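You operate a simulated robot arm through the tools that you are given. There is no shell and no other tool.

The job below is to be done with a simulated robot arm. You get a single attempt, and the scene is never put back.

TASK
Mix a batch of filler and run it into cup J-27.
Fine: one pump of water, then one slide of powder; crank smooth; cup docked, spout over it, Feed once; no tint, its dial stays.

Only the result counts: the job must be done as asked and must still hold three seconds after the hand-in. Knocking over, shifting, dropping, spilling or breaking anything else fails it.

THE ROBOT
A 6-joint arm with a two-finger gripper, fixed in place. Base frame: the origin is at the foot of the arm, x ahead of it, y to its left, z up; the work surface is at about z = 0.8. Lengths are in m, angles in rad, forces in N, time in s.
With the tool pointing down near the work surface it reaches from about 0.1 to 0.7 m from the base axis. Its first joint turns from -1.152 to 1.152 rad. Payload 2.45 kg.
The TCP is the grasp point between the finger pads, 0.03 m short of the fingertips. In the tool frame z runs along the fingers and y along their closing line. The gripper opens to 0.106 m. The gripper's body begins 0.079 m behind the TCP.
Orientation is told as [roll, pitch, yaw] about the base's x, y, z axes, in that order, counted from this pose: with the fingers straight down and closing along the base's y, the tool's x points along the base's -x, its y along +y and its z along -z.

THE INTERFACE
- The arm moves only by the tool arm_command. Its argument "targets" is a list of rows, each an object of numbers (a shift or turn left out is 0, a gripper value left out holds the last): "ax", "ay", "az": the turn, a rotation vector about the tool's x, y, z in units of 8 degrees (1.0 is 8 degrees); "dx", "dy", "dz": the shift along the tool's x, y, z in units of 50 mm (1.0 is 50 mm); "hand": the closure in counts, from 0 (fully open) to 255 (shut). In form: [{"ax": .., "ay": .., "az": .., "dx": .., "dy": .., "dz": .., "hand": ..}, ...]. A call has 1 to 20 rows; each row shifts and turns the commanded pose from where the row before left it, along the tool's axes as they then stand. A call with a number of a shift or a turn outside -1 to 1 is refused whole. A row lasts 0.2 s, in which the tool goes at most 0.05 m and 0.15 rad; a call with a longer step from one row to the next is refused whole, and so is a gripper value outside its range. Where a pose cannot be reached the arm comes as near as it can. A force on the tool above 40 N (or 10 N above the force at the start of the call, whichever is more), or a blocked arm, ends the call early, and 0.2 s more pass. The fingers move at their own pace (about 0.153 m/s each) and stop on an object; they squeeze with about 24 N. The grip force told is the motor's: it shows also when the fingers shut on nothing. Time passes only in rows, and 0.2 s behind the last, so rows that do not move let the fingers close. The reply holds the time, the measured pose of the TCP, the force on the tool along the base axes, the opening and the grip force, in the units named above and with some noise, with the torque about the TCP (base axes, N m) and any sound that the robot's microphone picked up.
- Cameras (640 x 400 px; columns grow to the right, rows downward): "scene" is fixed at [0.0673, 0.4287, 1.3971]; the picture's right is [-0.62, -0.78, 0.00], its down [-0.50, 0.39, -0.77] and it looks along [0.61, -0.48, -0.64] (base axes); focal length 290 px, centre (320, 200). "wrist" rides on the gripper at [0.076, -0.002, -0.106] in the tool frame; the picture's right is [0.02, 1.00, 0.00], its down [-0.78, 0.02, -0.62] and it looks along [-0.62, 0.01, 0.78] (tool axes); focal length 247 px, centre (320, 200). There is no depth. A picture from a camera that has moved, and an enlarged one, comes with that camera's place and axes in the base frame and with its lens.
- capture(camera): a new picture of that camera. It takes no simulated time.
- close_up(camera, box): a new picture of the part [left, top, right, bottom] of that camera's present view, enlarged. It takes no simulated time.
- finish_job(): hands the job in; it is judged then, once.

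Nothing tells you positions but the pictures and the camera data. Unless the task says otherwise, let go and move clear before handing in.

The tools are called after "Request:" by a JSON object that holds its "method" and its "body". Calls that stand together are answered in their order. arm_command: Moves the arm, as the interface text tells. Its arguments: {"type":"object","properties":{"targets":{"type":"array"}},"required":["targets"]} The other tools are called the same way: capture (camera) takes a picture; close_up (camera, box) takes an enlarged picture of a part of a camera's view; finish_job () hands the job in.

At the start:

```text
clock: 0.0
tool_pos: [0.3206, 0.1897, 1.1793]
ee_rot: [-0.001, -0.003, -0.002]
force: [0.4, -0.3, 0.1]
moment: [0.0, 0.0, 0.0]
finger_gap: 0.1061
finger_force: 0.1
```

scene: 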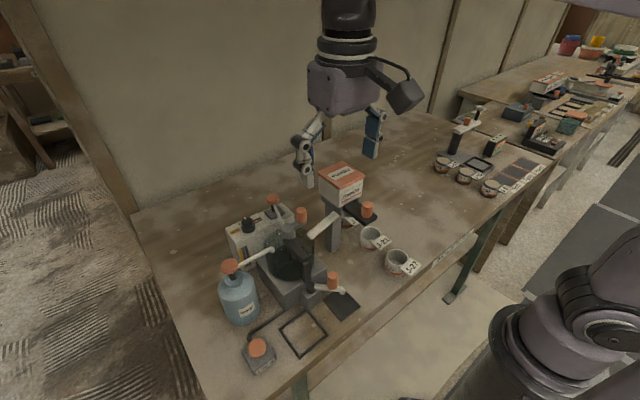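
wrist: 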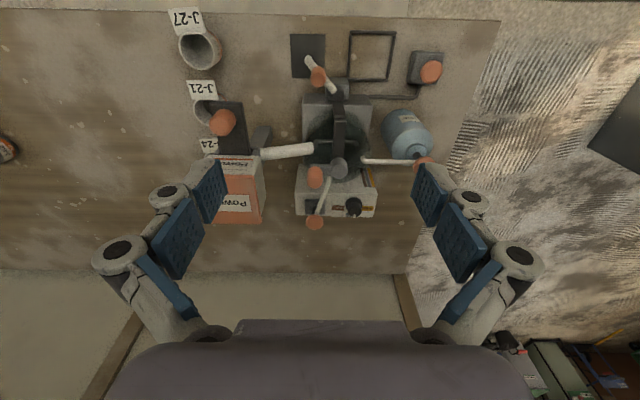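

I see a bench with a mixing machine (bowl, crank, water bottle with pump, powder box, tint box), cups J-27, J-21, J-24, a dock outline and a button. I will look closer before moving.

Request:
{"method": "close_up", "body": {"camera": "scene", "box": [210, 150, 370, 250]}}

Request:
{"method": "close_up", "body": {"camera": "scene", "box": [210, 230, 450, 380]}}

Request:
{"method": "close_up", "body": {"camera": "wrist", "box": [280, 20, 460, 132]}}

Request:
{"method": "close_up", "body": {"camera": "wrist", "box": [160, 0, 300, 88]}}

Request:
{"method": "close_up", "body": {"camera": "wrist", "box": [270, 90, 450, 240]}}

Request:
{"method": "close_up", "body": {"camera": "wrist", "box": [170, 70, 310, 240]}}

```text
4.00 times, centred on (290, 200) of scene
camera zoom: at [0.0673, 0.4287, 1.3971], right [-0.62, -0.78, 0.0], down [-0.5, 0.39, -0.77], along [0.61, -0.48, -0.64], focal length 1160 px, centre (440, 200)
```

zoom: 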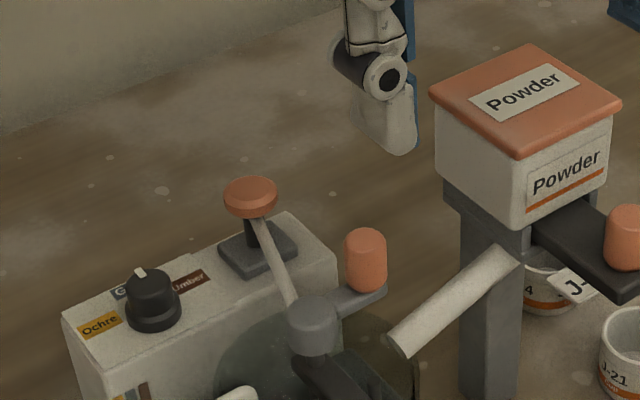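

```text
2.67 times, centred on (330, 305) of scene
camera zoom: at [0.0673, 0.4287, 1.3971], right [-0.62, -0.78, 0.0], down [-0.5, 0.39, -0.77], along [0.61, -0.48, -0.64], focal length 773 px, centre (293, -80)
```

zoom: 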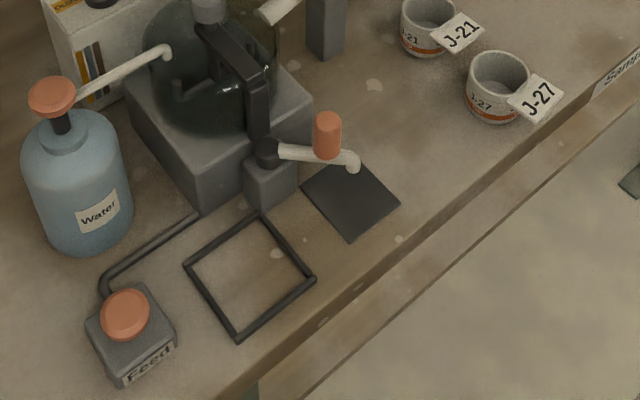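

```text
3.56 times, centred on (370, 76) of wrist
camera zoom: at [0.2444, 0.1878, 1.2859], right [-0.02, 1.0, 0.0], down [0.78, 0.02, 0.62], along [0.62, 0.01, -0.78], focal length 878 px, centre (142, 641)
```

zoom: 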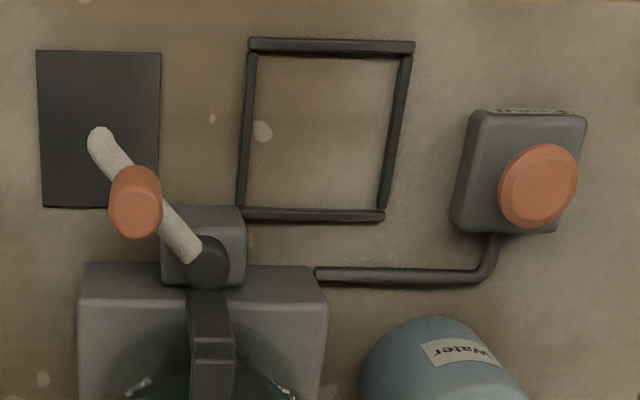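

```text
4.55 times, centred on (230, 44) of wrist
camera zoom: at [0.2444, 0.1878, 1.2859], right [-0.02, 1.0, 0.0], down [0.78, 0.02, 0.62], along [0.62, 0.01, -0.78], focal length 1123 px, centre (729, 909)
```

zoom: 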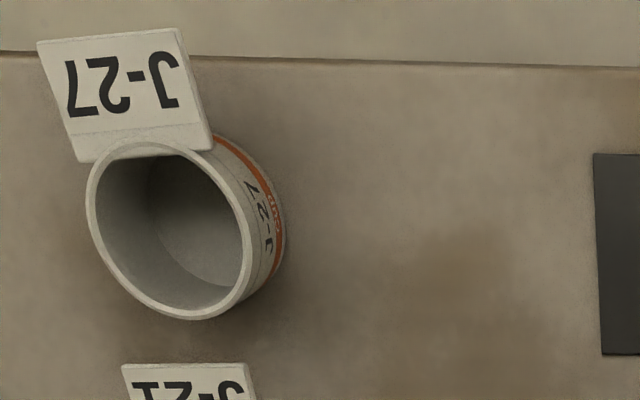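

```text
2.67 times, centred on (360, 165) of wrist
camera zoom: at [0.2444, 0.1878, 1.2859], right [-0.02, 1.0, 0.0], down [0.78, 0.02, 0.62], along [0.62, 0.01, -0.78], focal length 659 px, centre (213, 293)
```

zoom: 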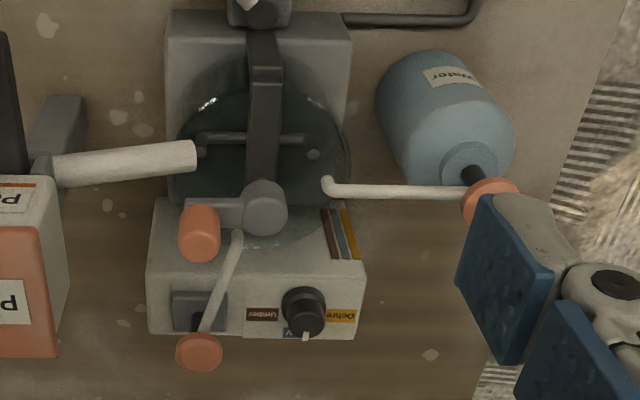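

```text
2.35 times, centred on (240, 155) of wrist
camera zoom: at [0.2444, 0.1878, 1.2859], right [-0.02, 1.0, 0.0], down [0.78, 0.02, 0.62], along [0.62, 0.01, -0.78], focal length 581 px, centre (508, 306)
```

zoom: 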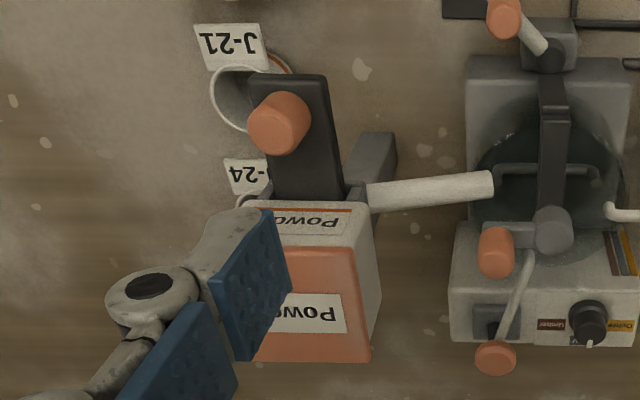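

The bench seems clear: dock frame near (0.31, 0.28), J-27 near (0.305, 0.0), spout knob near (0.33, 0.185), Feed near (0.328, 0.368), water head near (0.435, 0.349), crank handle near (0.437, 0.184), and powder slide knob near (0.36, 0.07). I will move the wrist camera back for closer side views before touching anything.

Request:
{"method": "arm_command", "body": {"targets": [{"dx": 0.8, "dy": -0.6}, {"dx": 0.8, "dy": -0.6}, {"dx": 0.8, "dy": -0.6, "dz": 0.5}, {"dz": 0.8}, {"dz": 0.5}]}}

```text
refused: row 3 steps farther than a row can; nothing moved
```

The call was refused because one row's step was too long; nothing moved. I'll use shorter rows.

Request:
{"method": "arm_command", "body": {"targets": [{"dx": 0.7, "dy": -0.5}, {"dx": 0.7, "dy": -0.5}, {"dx": 0.7, "dy": -0.5}, {"dz": 0.8}, {"dz": 0.6}]}}

Request:
{"method": "capture", "body": {"camera": "wrist"}}

```text
clock: 1.2
tool_pos: [0.2156, 0.1137, 1.1079]
ee_rot: [0.0, -0.001, 0.001]
force: [-0.4, 1.5, -0.4]
moment: [0.01, 0.01, 0.0]
finger_gap: 0.1057
finger_force: 0.1
```

```text
taken
camera wrist: at [0.1389, 0.1119, 1.2148], right [-0.02, 1.0, 0.0], down [0.78, 0.02, 0.62], along [0.62, 0.01, -0.78], focal length 247 px, centre (320, 200)
```

wrist: 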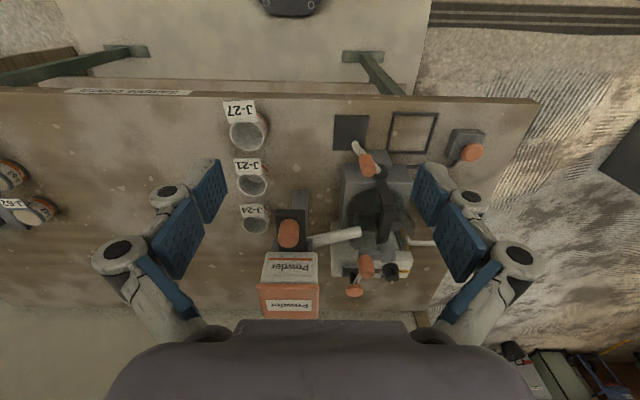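

Request:
{"method": "close_up", "body": {"camera": "wrist", "box": [220, 180, 380, 330]}}

Request:
{"method": "close_up", "body": {"camera": "wrist", "box": [220, 90, 340, 240]}}

Request:
{"method": "close_up", "body": {"camera": "wrist", "box": [310, 100, 500, 215]}}

Request:
{"method": "close_up", "body": {"camera": "wrist", "box": [320, 170, 450, 300]}}

Request:
{"method": "close_up", "body": {"camera": "scene", "box": [210, 180, 370, 280]}}

Request:
{"method": "close_up", "body": {"camera": "scene", "box": [300, 140, 460, 280]}}

```text
2.67 times, centred on (300, 255) of wrist
camera zoom: at [0.1389, 0.1119, 1.2148], right [-0.02, 1.0, 0.0], down [0.78, 0.02, 0.62], along [0.62, 0.01, -0.78], focal length 659 px, centre (373, 53)
```

zoom: 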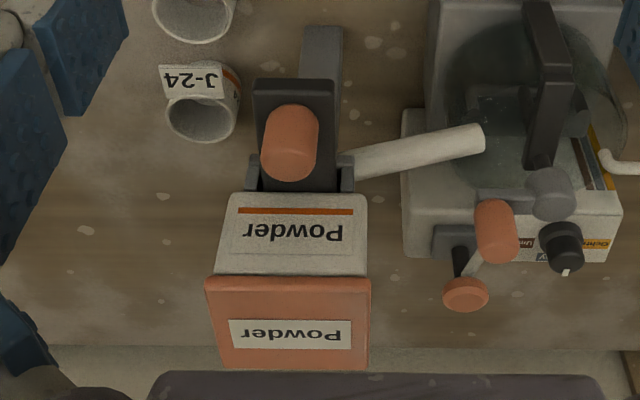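

```text
2.67 times, centred on (280, 165) of wrist
camera zoom: at [0.1389, 0.1119, 1.2148], right [-0.02, 1.0, 0.0], down [0.78, 0.02, 0.62], along [0.62, 0.01, -0.78], focal length 659 px, centre (427, 293)
```

zoom: 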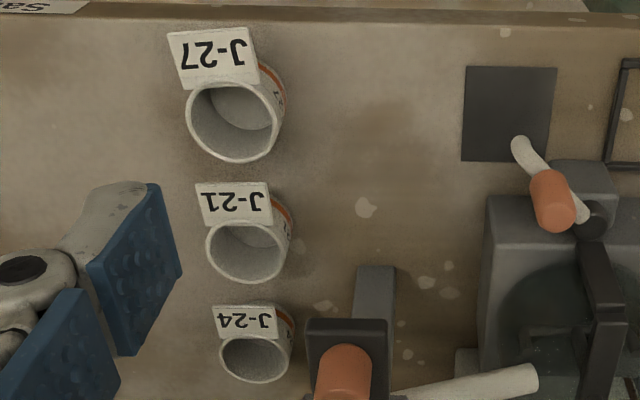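

```text
3.37 times, centred on (405, 158) of wrist
camera zoom: at [0.1389, 0.1119, 1.2148], right [-0.02, 1.0, 0.0], down [0.78, 0.02, 0.62], along [0.62, 0.01, -0.78], focal length 832 px, centre (34, 343)
```

zoom: 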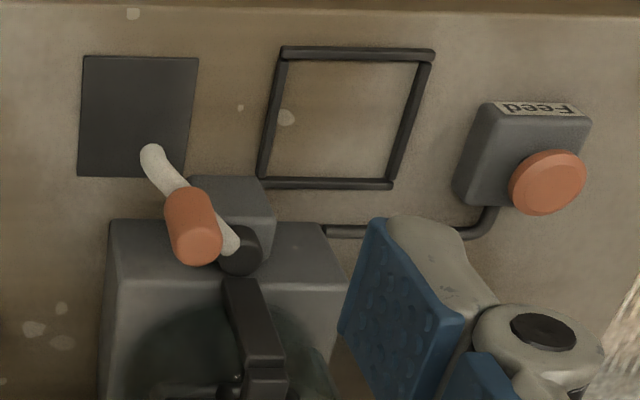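

```text
3.08 times, centred on (385, 235) of wrist
camera zoom: at [0.1389, 0.1119, 1.2148], right [-0.02, 1.0, 0.0], down [0.78, 0.02, 0.62], along [0.62, 0.01, -0.78], focal length 760 px, centre (120, 92)
```

zoom: 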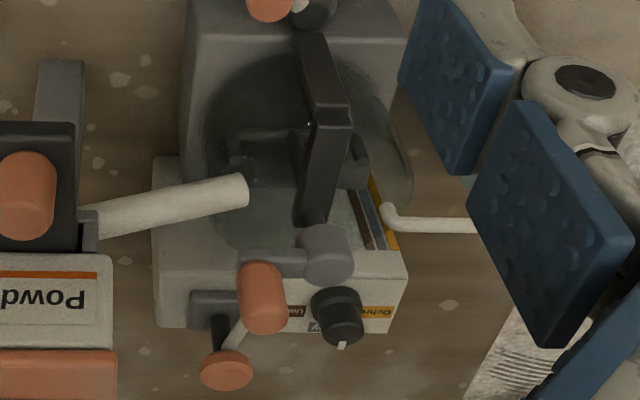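

```text
4.00 times, centred on (290, 230) of scene
camera zoom: at [0.0672, 0.4287, 1.3971], right [-0.62, -0.78, 0.0], down [-0.5, 0.39, -0.77], along [0.61, -0.48, -0.64], focal length 1160 px, centre (440, 80)
```

zoom: 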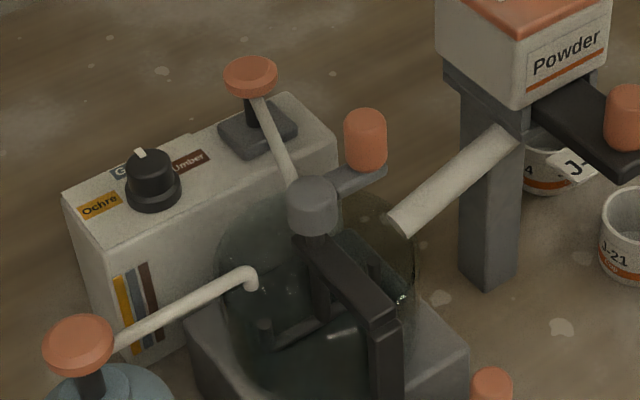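

```text
2.86 times, centred on (380, 210) of scene
camera zoom: at [0.0672, 0.4287, 1.3971], right [-0.62, -0.78, 0.0], down [-0.5, 0.39, -0.77], along [0.61, -0.48, -0.64], focal length 829 px, centre (149, 171)
```

zoom: 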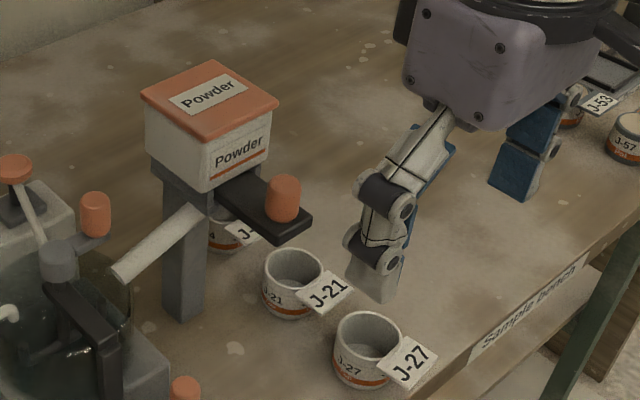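

I see the slide plate sticking out of the powder box toward the robot, with its knob about 5 cm from the box, so it likely pushes in. Next I look at the water pump, dock and Feed from above.

Request:
{"method": "arm_command", "body": {"targets": [{"dz": -0.9}, {"dy": 0.85, "dx": -0.25}, {"dy": 0.85, "dx": -0.25}, {"dy": 0.85, "dx": -0.25}, {"dy": 0.85, "dx": -0.25}, {"dy": 0.85, "dx": -0.25}, {"dy": 0.3}]}}

Request:
{"method": "capture", "body": {"camera": "wrist"}}

Request:
{"method": "close_up", "body": {"camera": "wrist", "box": [230, 100, 410, 212]}}

Request:
{"method": "close_up", "body": {"camera": "wrist", "box": [200, 0, 420, 137]}}

```text
clock: 2.8
tool_pos: [0.2791, 0.3421, 1.1524]
ee_rot: [0.0, -0.001, -0.001]
force: [0.5, -0.1, 0.1]
moment: [0.0, 0.01, 0.0]
finger_gap: 0.1057
finger_force: 0.1
```

```text
taken
camera wrist: at [0.2028, 0.341, 1.2607], right [-0.02, 1.0, 0.0], down [0.78, 0.02, 0.62], along [0.62, 0.01, -0.78], focal length 247 px, centre (320, 200)
```

wrist: 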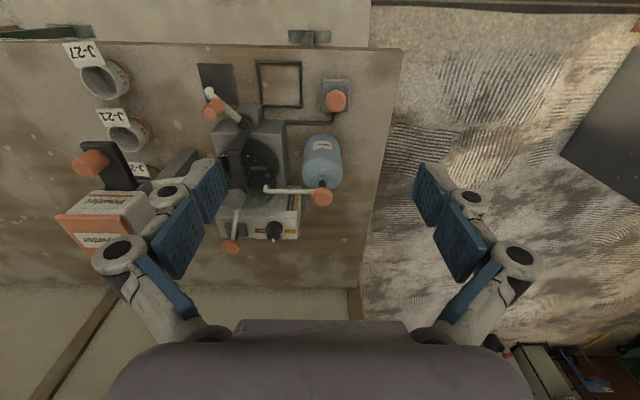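

```text
3.56 times, centred on (320, 156) of wrist
camera zoom: at [0.2028, 0.341, 1.2607], right [-0.02, 1.0, 0.0], down [0.78, 0.02, 0.62], along [0.62, 0.01, -0.78], focal length 878 px, centre (320, 356)
```

zoom: 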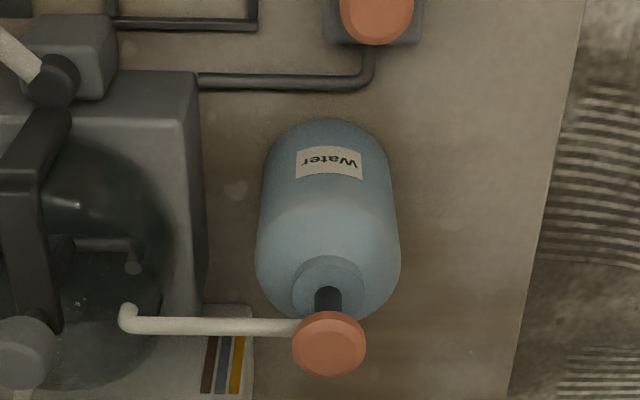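

```text
2.91 times, centred on (310, 68) of wrist
camera zoom: at [0.2028, 0.341, 1.2607], right [-0.02, 1.0, 0.0], down [0.78, 0.02, 0.62], along [0.62, 0.01, -0.78], focal length 718 px, centre (349, 582)
```

zoom: 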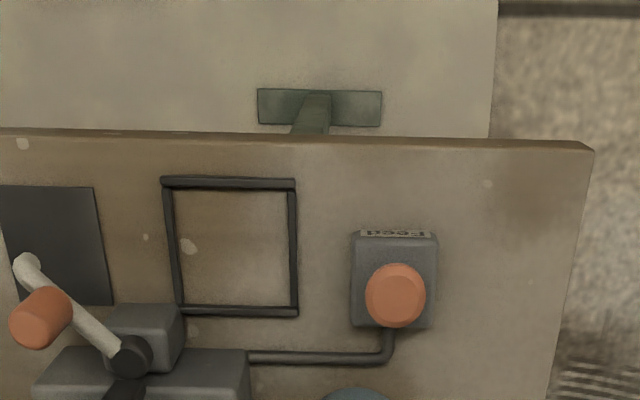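

The water head shows at about (0.432, 0.349), top near z = 0.967. I move above it with the tips well clear and check the alignment in the wrist picture.

Request:
{"method": "arm_command", "body": {"targets": [{"dx": -0.765, "dy": 0.035}, {"dx": -0.765, "dy": 0.035}, {"dx": -0.765, "dy": 0.035}, {"dx": -0.765, "dy": 0.035}, {"dz": 0.8}, {"dz": 0.8}, {"dz": 0.8}, {}]}}

Request:
{"method": "capture", "body": {"camera": "wrist"}}

Request:
{"method": "capture", "body": {"camera": "scene"}}

```text
clock: 4.6
tool_pos: [0.4315, 0.3506, 1.0338]
ee_rot: [-0.001, -0.002, 0.0]
force: [-0.2, 0.3, 0.0]
moment: [-0.01, 0.0, 0.01]
finger_gap: 0.1061
finger_force: 0.0
```

```text
taken
camera wrist: at [0.355, 0.3481, 1.1412], right [-0.02, 1.0, 0.0], down [0.78, 0.02, 0.62], along [0.62, 0.01, -0.78], focal length 247 px, centre (320, 200)
```

wrist: 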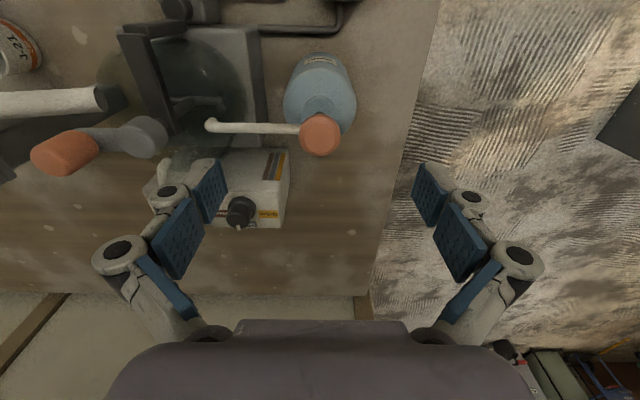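

```text
taken
```

scene: 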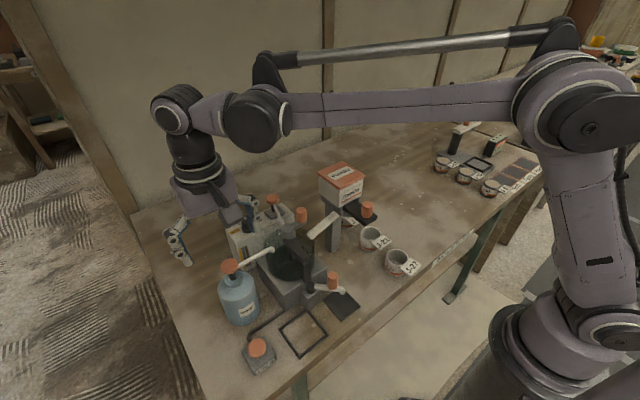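

The head is centred under the tool (seen at (320, 136), as expected). I close the fingers and come down to just above it.

Request:
{"method": "arm_command", "body": {"targets": [{"hand": 255}, {"hand": 255}, {"hand": 255}, {"dz": 0.25}, {"dz": 0.25}, {"dz": 0.05}]}}

Request:
{"method": "capture", "body": {"camera": "wrist"}}

Request:
{"method": "close_up", "body": {"camera": "scene", "box": [160, 170, 320, 290]}}

```text
clock: 6.0
tool_pos: [0.432, 0.3493, 1.006]
ee_rot: [0.0, -0.002, -0.001]
force: [0.3, 0.6, -0.1]
moment: [-0.02, 0.05, -0.01]
finger_gap: 0.0
finger_force: 24.3
```

```text
taken
camera wrist: at [0.3552, 0.3474, 1.1141], right [-0.02, 1.0, 0.0], down [0.78, 0.02, 0.62], along [0.62, 0.01, -0.78], focal length 247 px, centre (320, 200)
```

wrist: 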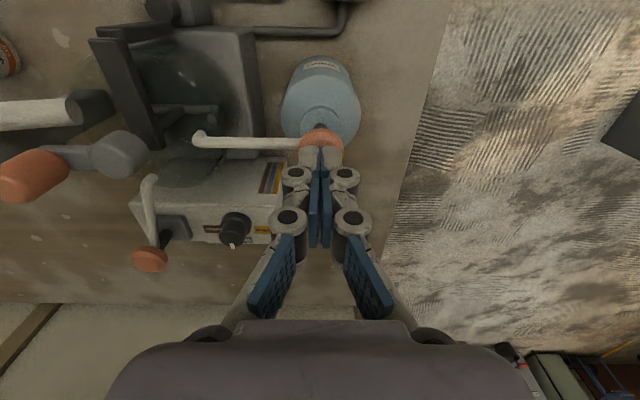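

```text
3.33 times, centred on (240, 230) of scene
camera zoom: at [0.0673, 0.4287, 1.3971], right [-0.62, -0.78, 0.0], down [-0.5, 0.39, -0.77], along [0.61, -0.48, -0.64], focal length 967 px, centre (587, 100)
```

zoom: 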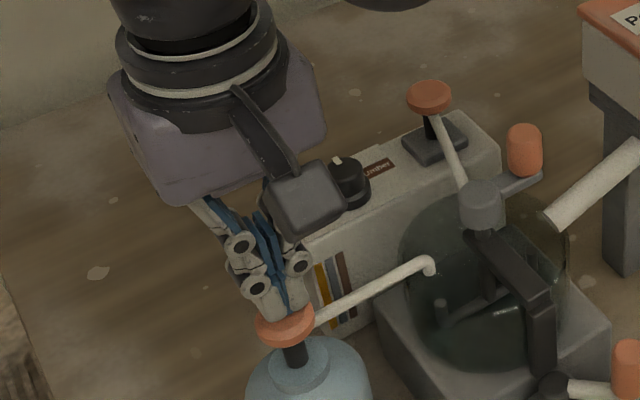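

The closed tips are just above the pump head and centred on it. I press down in small steps, watching force and sound.

Request:
{"method": "arm_command", "body": {"targets": [{"dz": 0.06}, {"dz": 0.06}, {"dz": 0.06}]}}

```text
clock: 6.8
tool_pos: [0.432, 0.3498, 0.9971]
ee_rot: [0.0, -0.002, -0.002]
force: [0.3, 0.0, 0.2]
moment: [-0.01, -0.01, 0.0]
finger_gap: 0.0001
finger_force: 24.1
```

Request:
{"method": "arm_command", "body": {"targets": [{"dz": 0.05}, {"dz": 0.05}]}}

```text
clock: 7.4
tool_pos: [0.4325, 0.3492, 0.9925]
ee_rot: [0.0, -0.002, 0.001]
force: [0.0, 0.0, 1.7]
moment: [0.02, 0.04, -0.01]
finger_gap: 0.0061
finger_force: 28.7
```

The tips have touched the head (1.7 N) at tip height near 0.963. I keep pressing down in small steps.

Request:
{"method": "arm_command", "body": {"targets": [{"dz": 0.05}, {"dz": 0.05}]}}

Request:
{"method": "close_up", "body": {"camera": "wrist", "box": [260, 40, 400, 240]}}

Request:
{"method": "close_up", "body": {"camera": "scene", "box": [190, 210, 290, 330]}}

```text
clock: 8.0
tool_pos: [0.4321, 0.3484, 0.9878]
ee_rot: [0.002, -0.002, -0.001]
force: [0.0, 1.3, 4.8]
moment: [0.04, 0.01, -0.03]
finger_gap: 0.0062
finger_force: 28.9
```

```text
2.00 times, centred on (330, 140) of wrist
camera zoom: at [0.3552, 0.3472, 1.0949], right [-0.02, 1.0, 0.0], down [0.78, 0.02, 0.62], along [0.62, 0.01, -0.78], focal length 494 px, centre (300, 320)
```

zoom: 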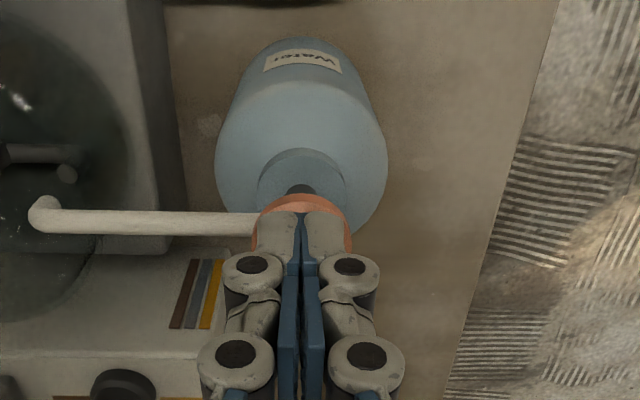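

```text
3.33 times, centred on (240, 270) of scene
camera zoom: at [0.0672, 0.4287, 1.3971], right [-0.62, -0.78, 0.0], down [-0.5, 0.39, -0.77], along [0.61, -0.48, -0.64], focal length 967 px, centre (587, -33)
```

zoom: 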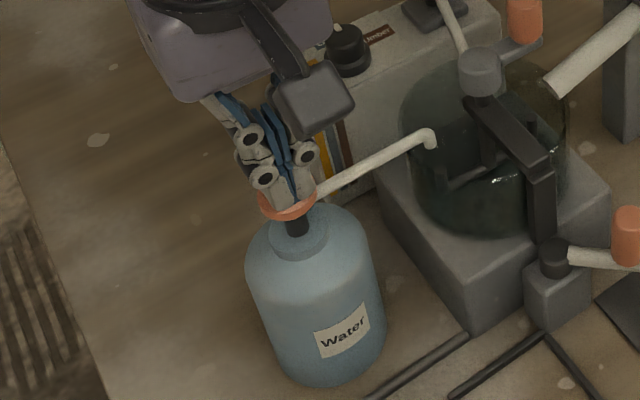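

The head is going down evenly with the force rising gently (4.8 N). I press on.

Request:
{"method": "arm_command", "body": {"targets": [{"dz": 0.05}, {"dz": 0.05}]}}

```text
clock: 8.6
tool_pos: [0.4319, 0.3485, 0.9831]
ee_rot: [0.002, -0.002, -0.002]
force: [1.3, 0.6, 7.8]
moment: [0.07, -0.01, 0.01]
finger_gap: 0.0059
finger_force: 28.6
```

Request:
{"method": "arm_command", "body": {"targets": [{"dz": 0.05}, {"dz": 0.05}]}}

```text
clock: 9.2
tool_pos: [0.4322, 0.3502, 0.9803]
ee_rot: [0.0, -0.004, 0.0]
force: [-1.2, -0.4, 13.0]
moment: [-0.03, 0.07, 0.0]
finger_gap: 0.0059
finger_force: 29.0
stopped in row 2: the force on the tool passed its limit at 46 N (the readings are from after the stop); the commanded pose is now the measured one
```

The pump hit its bottom stop (about 12–14 mm travel). Let me look for water in the bowl before I let it rise.

Request:
{"method": "close_up", "body": {"camera": "scene", "box": [190, 210, 350, 310]}}

Request:
{"method": "capture", "body": {"camera": "wrist"}}

```text
4.00 times, centred on (270, 260) of scene
camera zoom: at [0.067, 0.4286, 1.3971], right [-0.62, -0.78, 0.0], down [-0.5, 0.39, -0.77], along [0.61, -0.48, -0.64], focal length 1160 px, centre (520, -40)
```

zoom: 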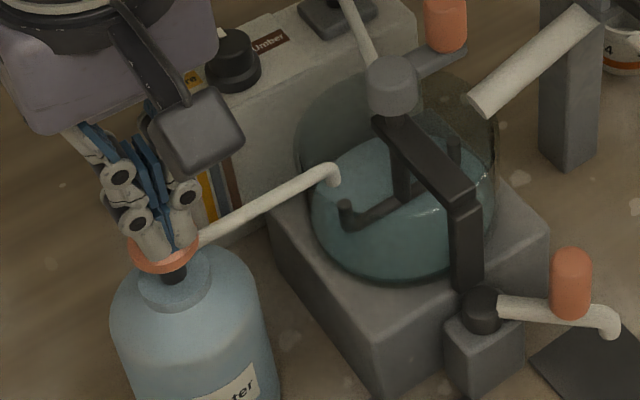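

```text
taken
camera wrist: at [0.355, 0.3471, 1.0882], right [-0.02, 1.0, 0.0], down [0.78, 0.02, 0.62], along [0.62, 0.01, -0.78], focal length 247 px, centre (320, 200)
```

wrist: 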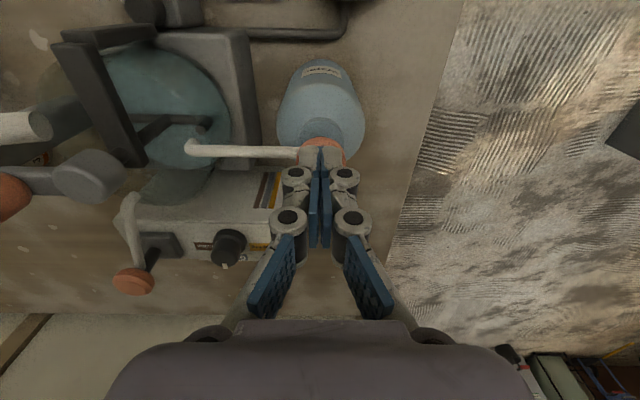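

Water now fills the bowl from one stroke. I lift straight up and off the pump.

Request:
{"method": "arm_command", "body": {"targets": [{"dz": -0.1}, {"dz": -0.15}, {"dz": -0.2}, {"dz": -0.3}, {"dz": -0.6}, {"dz": -0.8}, {"dz": -0.8}]}}

Request:
{"method": "close_up", "body": {"camera": "scene", "box": [190, 210, 350, 310]}}

```text
clock: 10.8
tool_pos: [0.4318, 0.3498, 1.1268]
ee_rot: [0.001, -0.004, -0.001]
force: [0.1, 0.4, 0.3]
moment: [-0.05, 0.03, 0.0]
finger_gap: 0.0
finger_force: 29.0
```

```text
4.00 times, centred on (270, 260) of scene
camera zoom: at [0.0672, 0.4287, 1.3971], right [-0.62, -0.78, 0.0], down [-0.5, 0.39, -0.77], along [0.61, -0.48, -0.64], focal length 1160 px, centre (520, -40)
```

zoom: 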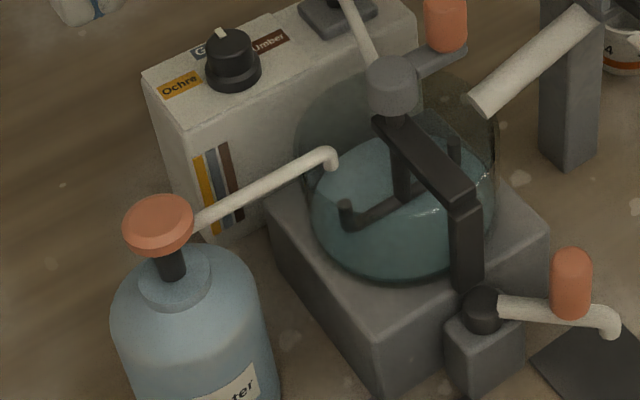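

The pump sprang back and the bottle is in place. Now I go above the powder slide knob at about (0.362, 0.073) with the fingers open to check where it sits.

Request:
{"method": "arm_command", "body": {"targets": [{"dz": -0.5, "hand": 0}, {"dy": -0.92, "dx": 0.23}, {"dy": -0.92, "dx": 0.23}, {"dy": -0.92, "dx": 0.23}, {"dy": -0.92, "dx": 0.23}, {"dy": -0.92, "dx": 0.23}, {"dy": -0.92, "dx": 0.23}, {"dz": 0.6}, {"dz": 0.6}, {}]}}

Request:
{"method": "capture", "body": {"camera": "wrist"}}

Request:
{"method": "close_up", "body": {"camera": "wrist", "box": [220, 60, 420, 185]}}

Request:
{"method": "close_up", "body": {"camera": "scene", "box": [290, 130, 450, 230]}}

```text
clock: 13.0
tool_pos: [0.3633, 0.0726, 1.0917]
ee_rot: [0.0, -0.004, 0.0]
force: [0.0, 0.6, 0.3]
moment: [0.0, -0.02, 0.02]
finger_gap: 0.1059
finger_force: 0.1
```

```text
taken
camera wrist: at [0.2858, 0.0709, 1.1996], right [-0.02, 1.0, 0.0], down [0.78, 0.02, 0.62], along [0.62, 0.01, -0.78], focal length 247 px, centre (320, 200)
```

wrist: 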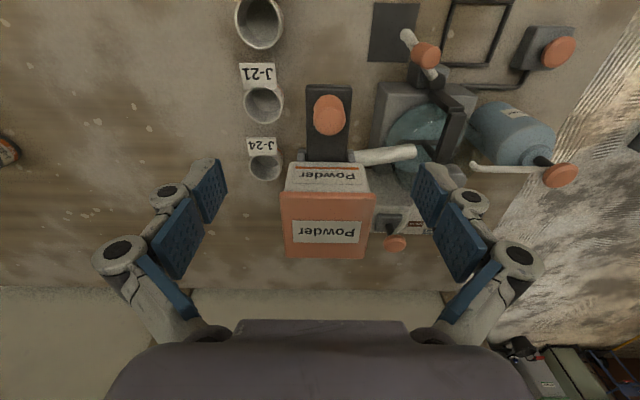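

```text
3.20 times, centred on (320, 122) of wrist
camera zoom: at [0.2858, 0.0709, 1.1996], right [-0.02, 1.0, 0.0], down [0.78, 0.02, 0.62], along [0.62, 0.01, -0.78], focal length 790 px, centre (320, 448)
```

zoom: 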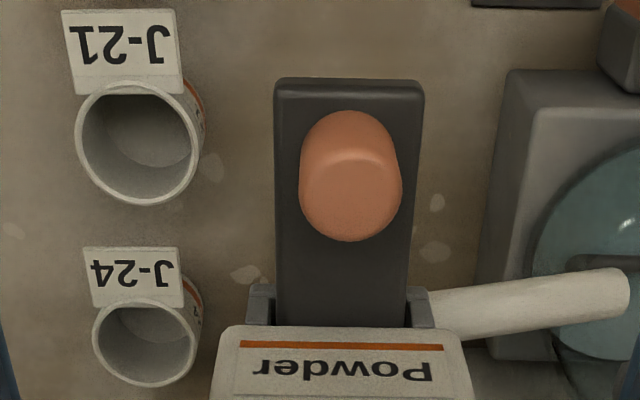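

```text
4.00 times, centred on (370, 180) of scene
camera zoom: at [0.0673, 0.4287, 1.3971], right [-0.62, -0.78, 0.0], down [-0.5, 0.39, -0.77], along [0.61, -0.48, -0.64], focal length 1160 px, centre (120, 280)
```

zoom: 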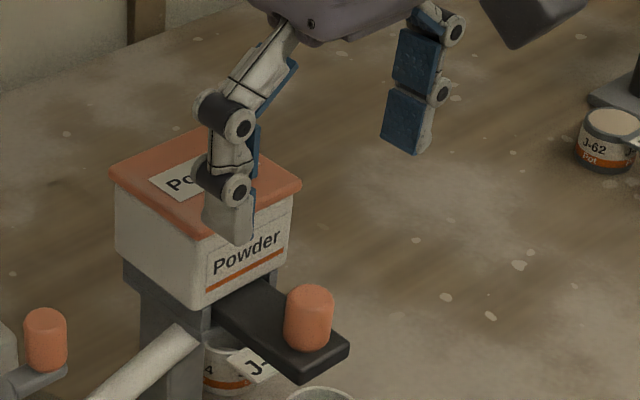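

The knob sits at about (0.357, 0.079), z 0.99–1.018, with the box front near x = 0.40. I will close the fingers, come down in front of the knob (robot side) with the tips just above the plate height, then push it straight in.

Request:
{"method": "arm_command", "body": {"targets": [{"dx": 0.6, "dy": 0.13, "hand": 255}, {"dx": 0.55}, {"hand": 255}, {"hand": 255}, {"dz": 0.6}, {"dz": 0.6}, {"dz": 0.13}, {}]}}

Request:
{"method": "close_up", "body": {"camera": "scene", "box": [290, 130, 450, 230]}}

Request:
{"method": "capture", "body": {"camera": "wrist"}}

```text
clock: 14.8
tool_pos: [0.3038, 0.08, 1.0252]
ee_rot: [-0.001, -0.003, -0.001]
force: [-0.9, -0.1, 0.1]
moment: [-0.03, -0.01, 0.03]
finger_gap: 0.0001
finger_force: 24.2
```

```text
4.00 times, centred on (370, 180) of scene
camera zoom: at [0.0673, 0.4287, 1.3971], right [-0.62, -0.78, 0.0], down [-0.5, 0.39, -0.77], along [0.61, -0.48, -0.64], focal length 1160 px, centre (120, 280)
```

zoom: 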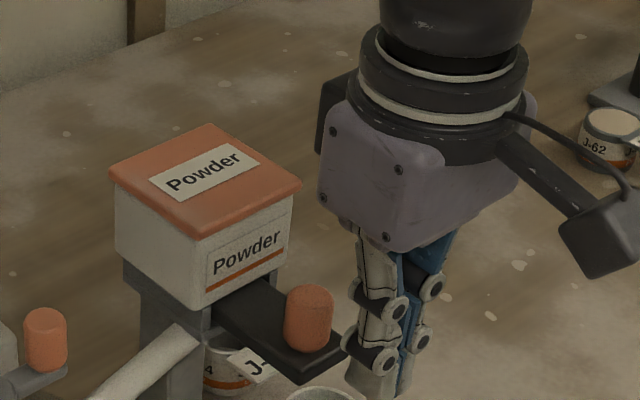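

```text
taken
camera wrist: at [0.2284, 0.0775, 1.1323], right [-0.02, 1.0, 0.0], down [0.78, 0.02, 0.62], along [0.62, 0.01, -0.78], focal length 247 px, centre (320, 200)
```

wrist: 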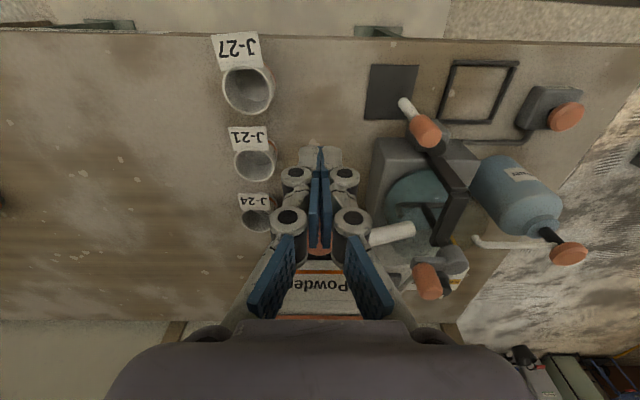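

The closed fingers stand in front of the slide, level with the knob. I advance slowly toward contact.

Request:
{"method": "arm_command", "body": {"targets": [{"dx": -0.15}, {"dx": -0.15}, {"dx": -0.1}, {"dx": -0.1}]}}

Request:
{"method": "close_up", "body": {"camera": "scene", "box": [310, 150, 430, 230]}}

```text
clock: 15.8
tool_pos: [0.3294, 0.0796, 1.0255]
ee_rot: [0.002, -0.004, 0.0]
force: [-1.0, 0.4, 0.7]
moment: [0.04, 0.03, 0.03]
finger_gap: 0.0062
finger_force: 28.8
```

```text
5.00 times, centred on (370, 190) of scene
camera zoom: at [0.0672, 0.4287, 1.3971], right [-0.62, -0.78, 0.0], down [-0.5, 0.39, -0.77], along [0.61, -0.48, -0.64], focal length 1450 px, centre (70, 250)
```

zoom: 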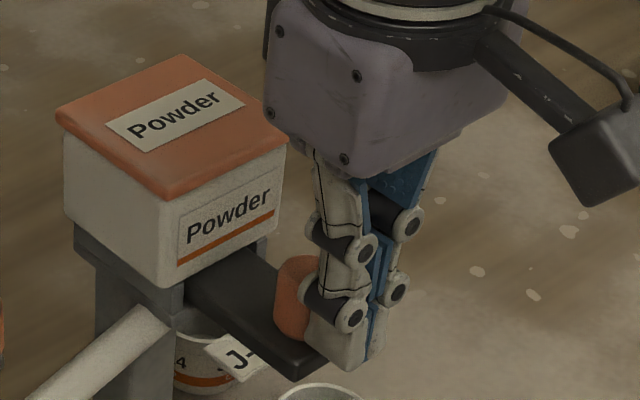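

It seems contact is just starting (about 1 N). I push on in small steps.

Request:
{"method": "arm_command", "body": {"targets": [{"dx": -0.08}, {"dx": -0.08}]}}

```text
clock: 16.5
tool_pos: [0.3307, 0.0807, 1.0244]
ee_rot: [0.001, 0.017, 0.003]
force: [-11.9, -0.8, 3.7]
moment: [0.04, -0.03, -0.02]
finger_gap: 0.006
finger_force: 28.2
stopped in row 2: the force on the tool passed its limit at 41 N (the readings are from after the stop); the commanded pose is now the measured one
```

The slide did not move inward under about 40 N, so it seems to be at its inner stop already and must be pulled out. I back off and look at it.

Request:
{"method": "arm_command", "body": {"targets": [{"dx": 0.2}, {"dx": 0.4}, {"dx": 0.4}, {}]}}

Request:
{"method": "close_up", "body": {"camera": "scene", "box": [310, 150, 430, 230]}}

Request:
{"method": "close_up", "body": {"camera": "scene", "box": [230, 210, 350, 310]}}

```text
clock: 17.5
tool_pos: [0.2826, 0.0802, 1.0266]
ee_rot: [0.0, 0.014, 0.0]
force: [-0.9, 0.3, 0.1]
moment: [-0.02, 0.0, 0.01]
finger_gap: 0.0001
finger_force: 28.8
```

```text
5.00 times, centred on (370, 190) of scene
camera zoom: at [0.0672, 0.4287, 1.3971], right [-0.62, -0.78, 0.0], down [-0.5, 0.39, -0.77], along [0.61, -0.48, -0.64], focal length 1450 px, centre (70, 250)
```

zoom: 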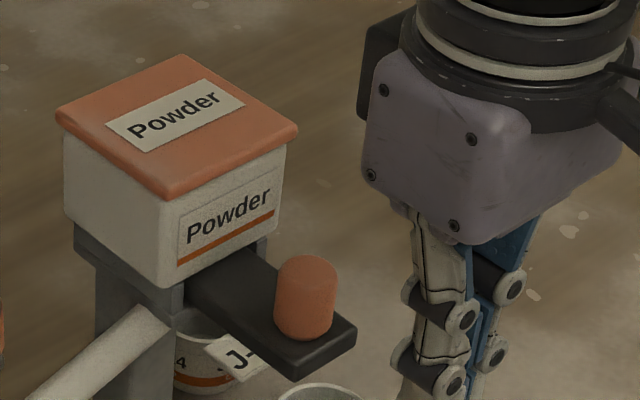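

```text
4.00 times, centred on (290, 260) of scene
camera zoom: at [0.0672, 0.4287, 1.3971], right [-0.62, -0.78, 0.0], down [-0.5, 0.39, -0.77], along [0.61, -0.48, -0.64], focal length 1160 px, centre (440, -40)
```

zoom: 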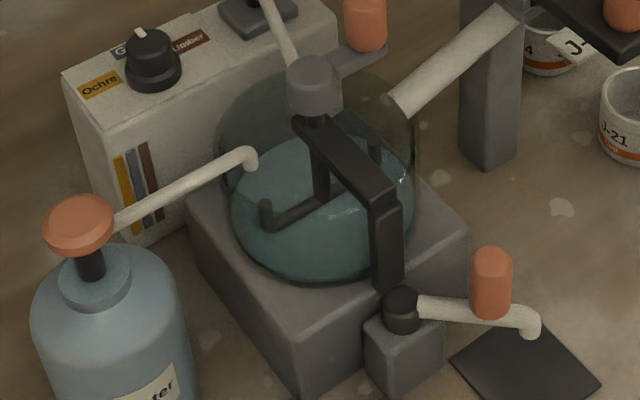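

The slide is unchanged and no powder has fallen. I will take the knob between the open fingers from above (tips staying above the plate) and pull it toward the robot.

Request:
{"method": "arm_command", "body": {"targets": [{"dz": -0.65, "ay": -0.115, "hand": 0}, {"dz": -0.65}, {"dx": -0.5, "dy": -0.02}, {"dx": -0.5}, {"dx": -0.48}, {}]}}

Request:
{"method": "close_up", "body": {"camera": "wrist", "box": [220, 60, 420, 185]}}

```text
clock: 18.9
tool_pos: [0.3569, 0.0796, 1.0923]
ee_rot: [0.001, -0.004, -0.002]
force: [-0.4, -1.1, 0.2]
moment: [0.0, 0.02, -0.01]
finger_gap: 0.106
finger_force: 0.1
```

```text
3.20 times, centred on (320, 122) of wrist
camera zoom: at [0.2804, 0.0769, 1.1985], right [-0.02, 1.0, 0.0], down [0.78, 0.02, 0.62], along [0.62, 0.01, -0.78], focal length 790 px, centre (320, 448)
```

zoom: 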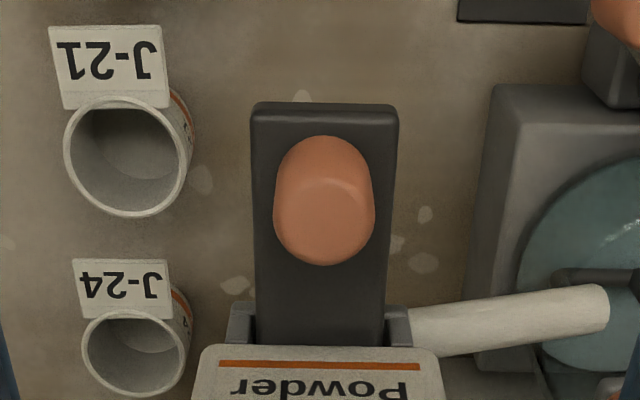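

The knob is centred under the open fingers. I descend around it and close.

Request:
{"method": "arm_command", "body": {"targets": [{"dz": 0.5}, {"dz": 0.5}, {"dz": 0.32}, {}, {"hand": 255}, {"hand": 255}, {"hand": 255}]}}

Request:
{"method": "close_up", "body": {"camera": "scene", "box": [310, 150, 430, 230]}}

Request:
{"method": "capture", "body": {"camera": "wrist"}}

```text
clock: 20.5
tool_pos: [0.3571, 0.079, 1.0265]
ee_rot: [0.002, -0.003, 0.0]
force: [-0.6, 5.7, 8.3]
moment: [0.18, 0.07, 0.03]
finger_gap: 0.0225
finger_force: 45.5
```

```text
5.00 times, centred on (370, 190) of scene
camera zoom: at [0.0672, 0.4289, 1.397], right [-0.62, -0.78, 0.0], down [-0.5, 0.39, -0.77], along [0.61, -0.48, -0.64], focal length 1450 px, centre (70, 250)
```

zoom: 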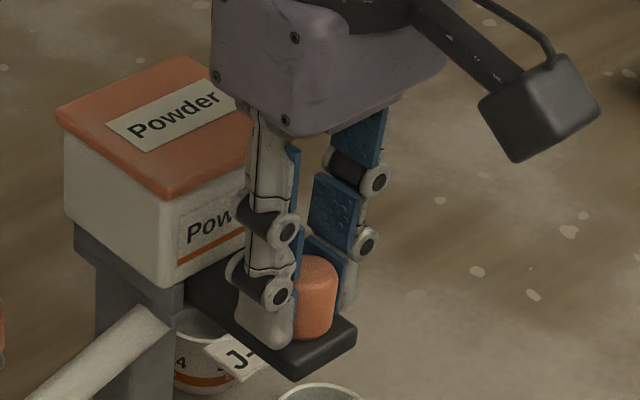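

```text
taken
camera wrist: at [0.2808, 0.0775, 1.1333], right [-0.02, 1.0, 0.0], down [0.78, 0.02, 0.62], along [0.62, 0.02, -0.78], focal length 247 px, centre (320, 200)
```

wrist: 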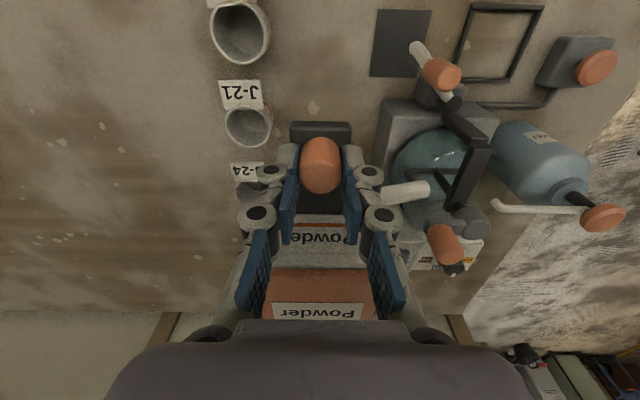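

The knob is gripped firmly (gap 0.0225). I pull the slide toward the robot in small steps.

Request:
{"method": "arm_command", "body": {"targets": [{"dx": 0.08}, {"dx": 0.08}]}}

```text
clock: 21.1
tool_pos: [0.3474, 0.08, 1.0258]
ee_rot: [0.002, -0.003, -0.001]
force: [1.2, 9.3, 26.2]
moment: [0.32, 0.15, -0.04]
finger_gap: 0.0229
finger_force: 45.6
```

It moved 1 cm with almost no pull force, but the upward force grew to 26 N. I check whether the slide follows before going on.

Request:
{"method": "close_up", "body": {"camera": "scene", "box": [310, 150, 430, 230]}}

Request:
{"method": "close_up", "body": {"camera": "wrist", "box": [240, 80, 400, 260]}}

```text
5.00 times, centred on (370, 190) of scene
camera zoom: at [0.067, 0.4289, 1.397], right [-0.62, -0.78, 0.0], down [-0.5, 0.39, -0.77], along [0.61, -0.48, -0.64], focal length 1450 px, centre (70, 250)
```

zoom: 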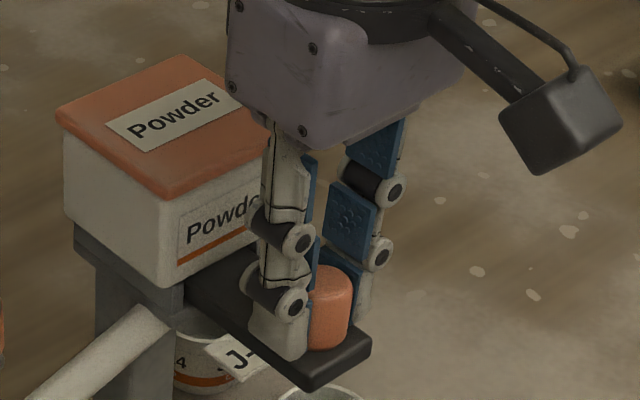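

```text
2.22 times, centred on (320, 170) of wrist
camera zoom: at [0.2726, 0.0775, 1.1332], right [-0.02, 1.0, 0.0], down [0.78, 0.02, 0.62], along [0.62, 0.01, -0.78], focal length 549 px, centre (320, 267)
```

zoom: 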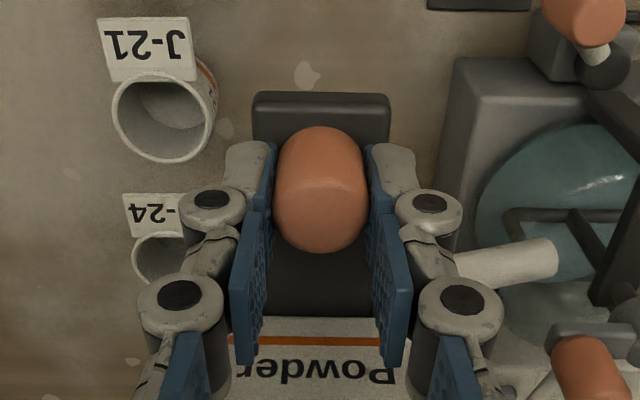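

The slide follows the grip outward. The upward force comes from the tips on the plate, so I ease up 2–3 mm while pulling further.

Request:
{"method": "arm_command", "body": {"targets": [{"dz": -0.03}, {"dz": -0.03}, {}]}}

```text
clock: 21.9
tool_pos: [0.3472, 0.0791, 1.0254]
ee_rot: [0.002, -0.002, -0.001]
force: [-0.4, 2.7, -5.8]
moment: [0.03, 0.24, 0.02]
finger_gap: 0.023
finger_force: 45.1
stopped in row 3: the force on the tool passed its limit at 44 N (the readings are from after the stop); the commanded pose is now the measured one
```

The commanded pose was reset and the vertical force is relaxed now (−5.8 N). I continue pulling horizontally.

Request:
{"method": "arm_command", "body": {"targets": [{"dx": 0.08}, {"dx": 0.08}]}}

```text
clock: 22.5
tool_pos: [0.3402, 0.0789, 1.0261]
ee_rot: [0.003, -0.003, 0.001]
force: [0.9, 5.9, -16.0]
moment: [0.17, -0.1, -0.02]
finger_gap: 0.0227
finger_force: 45.0
```

Request:
{"method": "arm_command", "body": {"targets": [{"dx": 0.08, "dz": 0.015}, {"dx": 0.08}]}}

```text
clock: 23.1
tool_pos: [0.3325, 0.0799, 1.0272]
ee_rot: [0.003, -0.003, 0.001]
force: [-0.3, 6.3, 6.5]
moment: [0.22, -0.07, -0.03]
finger_gap: 0.0229
finger_force: 45.3
```

Request:
{"method": "arm_command", "body": {"targets": [{"dx": 0.08}, {"dx": 0.08}]}}

Request:
{"method": "close_up", "body": {"camera": "scene", "box": [250, 150, 410, 270]}}

```text
clock: 23.7
tool_pos: [0.3244, 0.0781, 1.0256]
ee_rot: [0.002, -0.003, 0.001]
force: [1.6, 7.8, 14.3]
moment: [0.27, 0.03, -0.02]
finger_gap: 0.0225
finger_force: 44.9
```

```text
3.33 times, centred on (330, 210) of scene
camera zoom: at [0.0671, 0.4289, 1.397], right [-0.62, -0.78, 0.0], down [-0.5, 0.39, -0.77], along [0.61, -0.48, -0.64], focal length 967 px, centre (287, 167)
```

zoom: 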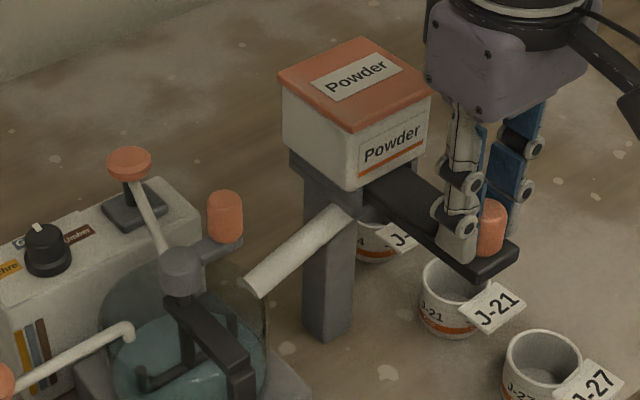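

The slide is out about 33 mm with no powder yet. I keep pulling toward its outer stop.

Request:
{"method": "arm_command", "body": {"targets": [{"dx": 0.08}, {"dx": 0.08}]}}

```text
clock: 24.3
tool_pos: [0.3159, 0.0799, 1.0254]
ee_rot: [0.002, -0.004, -0.002]
force: [5.9, 7.6, 30.0]
moment: [0.26, 0.81, -0.02]
finger_gap: 0.0228
finger_force: 44.4
```

Request:
{"method": "close_up", "body": {"camera": "scene", "box": [230, 190, 350, 290]}}

Request:
{"method": "close_up", "body": {"camera": "wrist", "box": [240, 80, 500, 260]}}

```text
4.00 times, centred on (290, 240) of scene
camera zoom: at [0.0672, 0.4288, 1.397], right [-0.62, -0.78, 0.0], down [-0.5, 0.39, -0.77], along [0.61, -0.48, -0.64], focal length 1160 px, centre (440, 40)
```

zoom: 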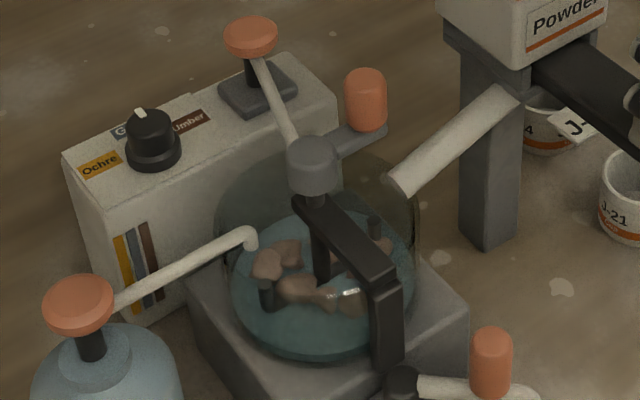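

```text
2.22 times, centred on (370, 170) of wrist
camera zoom: at [0.2403, 0.0774, 1.1331], right [-0.02, 1.0, 0.0], down [0.78, 0.02, 0.62], along [0.62, 0.02, -0.78], focal length 549 px, centre (209, 267)
```

zoom: 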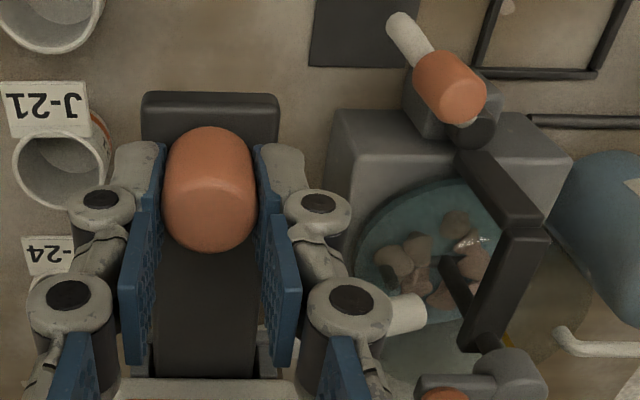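

Powder lumps have dropped into the bowl after one slide. I open the fingers and see whether the slide returns by itself.

Request:
{"method": "arm_command", "body": {"targets": [{"hand": 0}, {"hand": 0}, {"hand": 0}]}}

Request:
{"method": "capture", "body": {"camera": "wrist"}}

Request:
{"method": "close_up", "body": {"camera": "scene", "box": [250, 150, 410, 270]}}

```text
clock: 25.1
tool_pos: [0.3176, 0.0803, 1.0254]
ee_rot: [0.002, -0.003, 0.003]
force: [0.1, 0.0, 0.1]
moment: [0.01, -0.02, -0.01]
finger_gap: 0.1063
finger_force: 0.1
```

```text
taken
camera wrist: at [0.2398, 0.0772, 1.1324], right [-0.02, 1.0, 0.0], down [0.78, 0.02, 0.62], along [0.62, 0.02, -0.78], focal length 247 px, centre (320, 200)
```

wrist: 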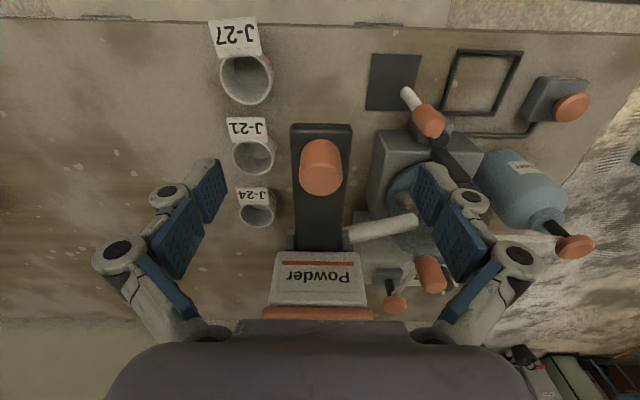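

```text
3.33 times, centred on (330, 210) of scene
camera zoom: at [0.0673, 0.4287, 1.3971], right [-0.62, -0.78, 0.0], down [-0.5, 0.39, -0.77], along [0.61, -0.48, -0.64], focal length 967 px, centre (287, 167)
```

zoom: 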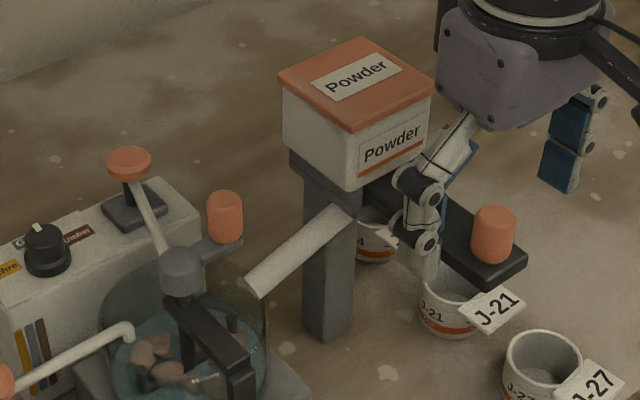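

The slide stays out where I left it, and the lumps in the bowl have not grown. I will guide it gently back to its starting place, so it is out of the way of the cup; first I regrip a bit higher.

Request:
{"method": "arm_command", "body": {"targets": [{"dz": -0.06}, {}, {"hand": 255}, {"hand": 255}, {"hand": 255}, {"hand": 255}]}}

```text
clock: 26.5
tool_pos: [0.316, 0.0796, 1.0282]
ee_rot: [0.002, -0.003, 0.002]
force: [0.1, 4.2, 12.0]
moment: [0.1, 0.11, -0.01]
finger_gap: 0.0228
finger_force: 45.0
```

Request:
{"method": "arm_command", "body": {"targets": [{"dx": -0.08}, {"dx": -0.08}, {"dx": -0.08}]}}

```text
clock: 27.3
tool_pos: [0.3281, 0.0797, 1.0289]
ee_rot: [0.004, -0.004, 0.001]
force: [-0.5, 5.3, 22.0]
moment: [0.13, 0.17, -0.02]
finger_gap: 0.0228
finger_force: 44.6
```

Request:
{"method": "arm_command", "body": {"targets": [{"dx": -0.08, "dz": -0.015}, {"dx": -0.08}, {"dx": -0.08}]}}

```text
clock: 28.1
tool_pos: [0.3406, 0.0801, 1.0286]
ee_rot: [0.0, -0.004, 0.003]
force: [0.6, 7.6, -8.5]
moment: [0.22, -0.04, 0.01]
finger_gap: 0.023
finger_force: 45.1
```

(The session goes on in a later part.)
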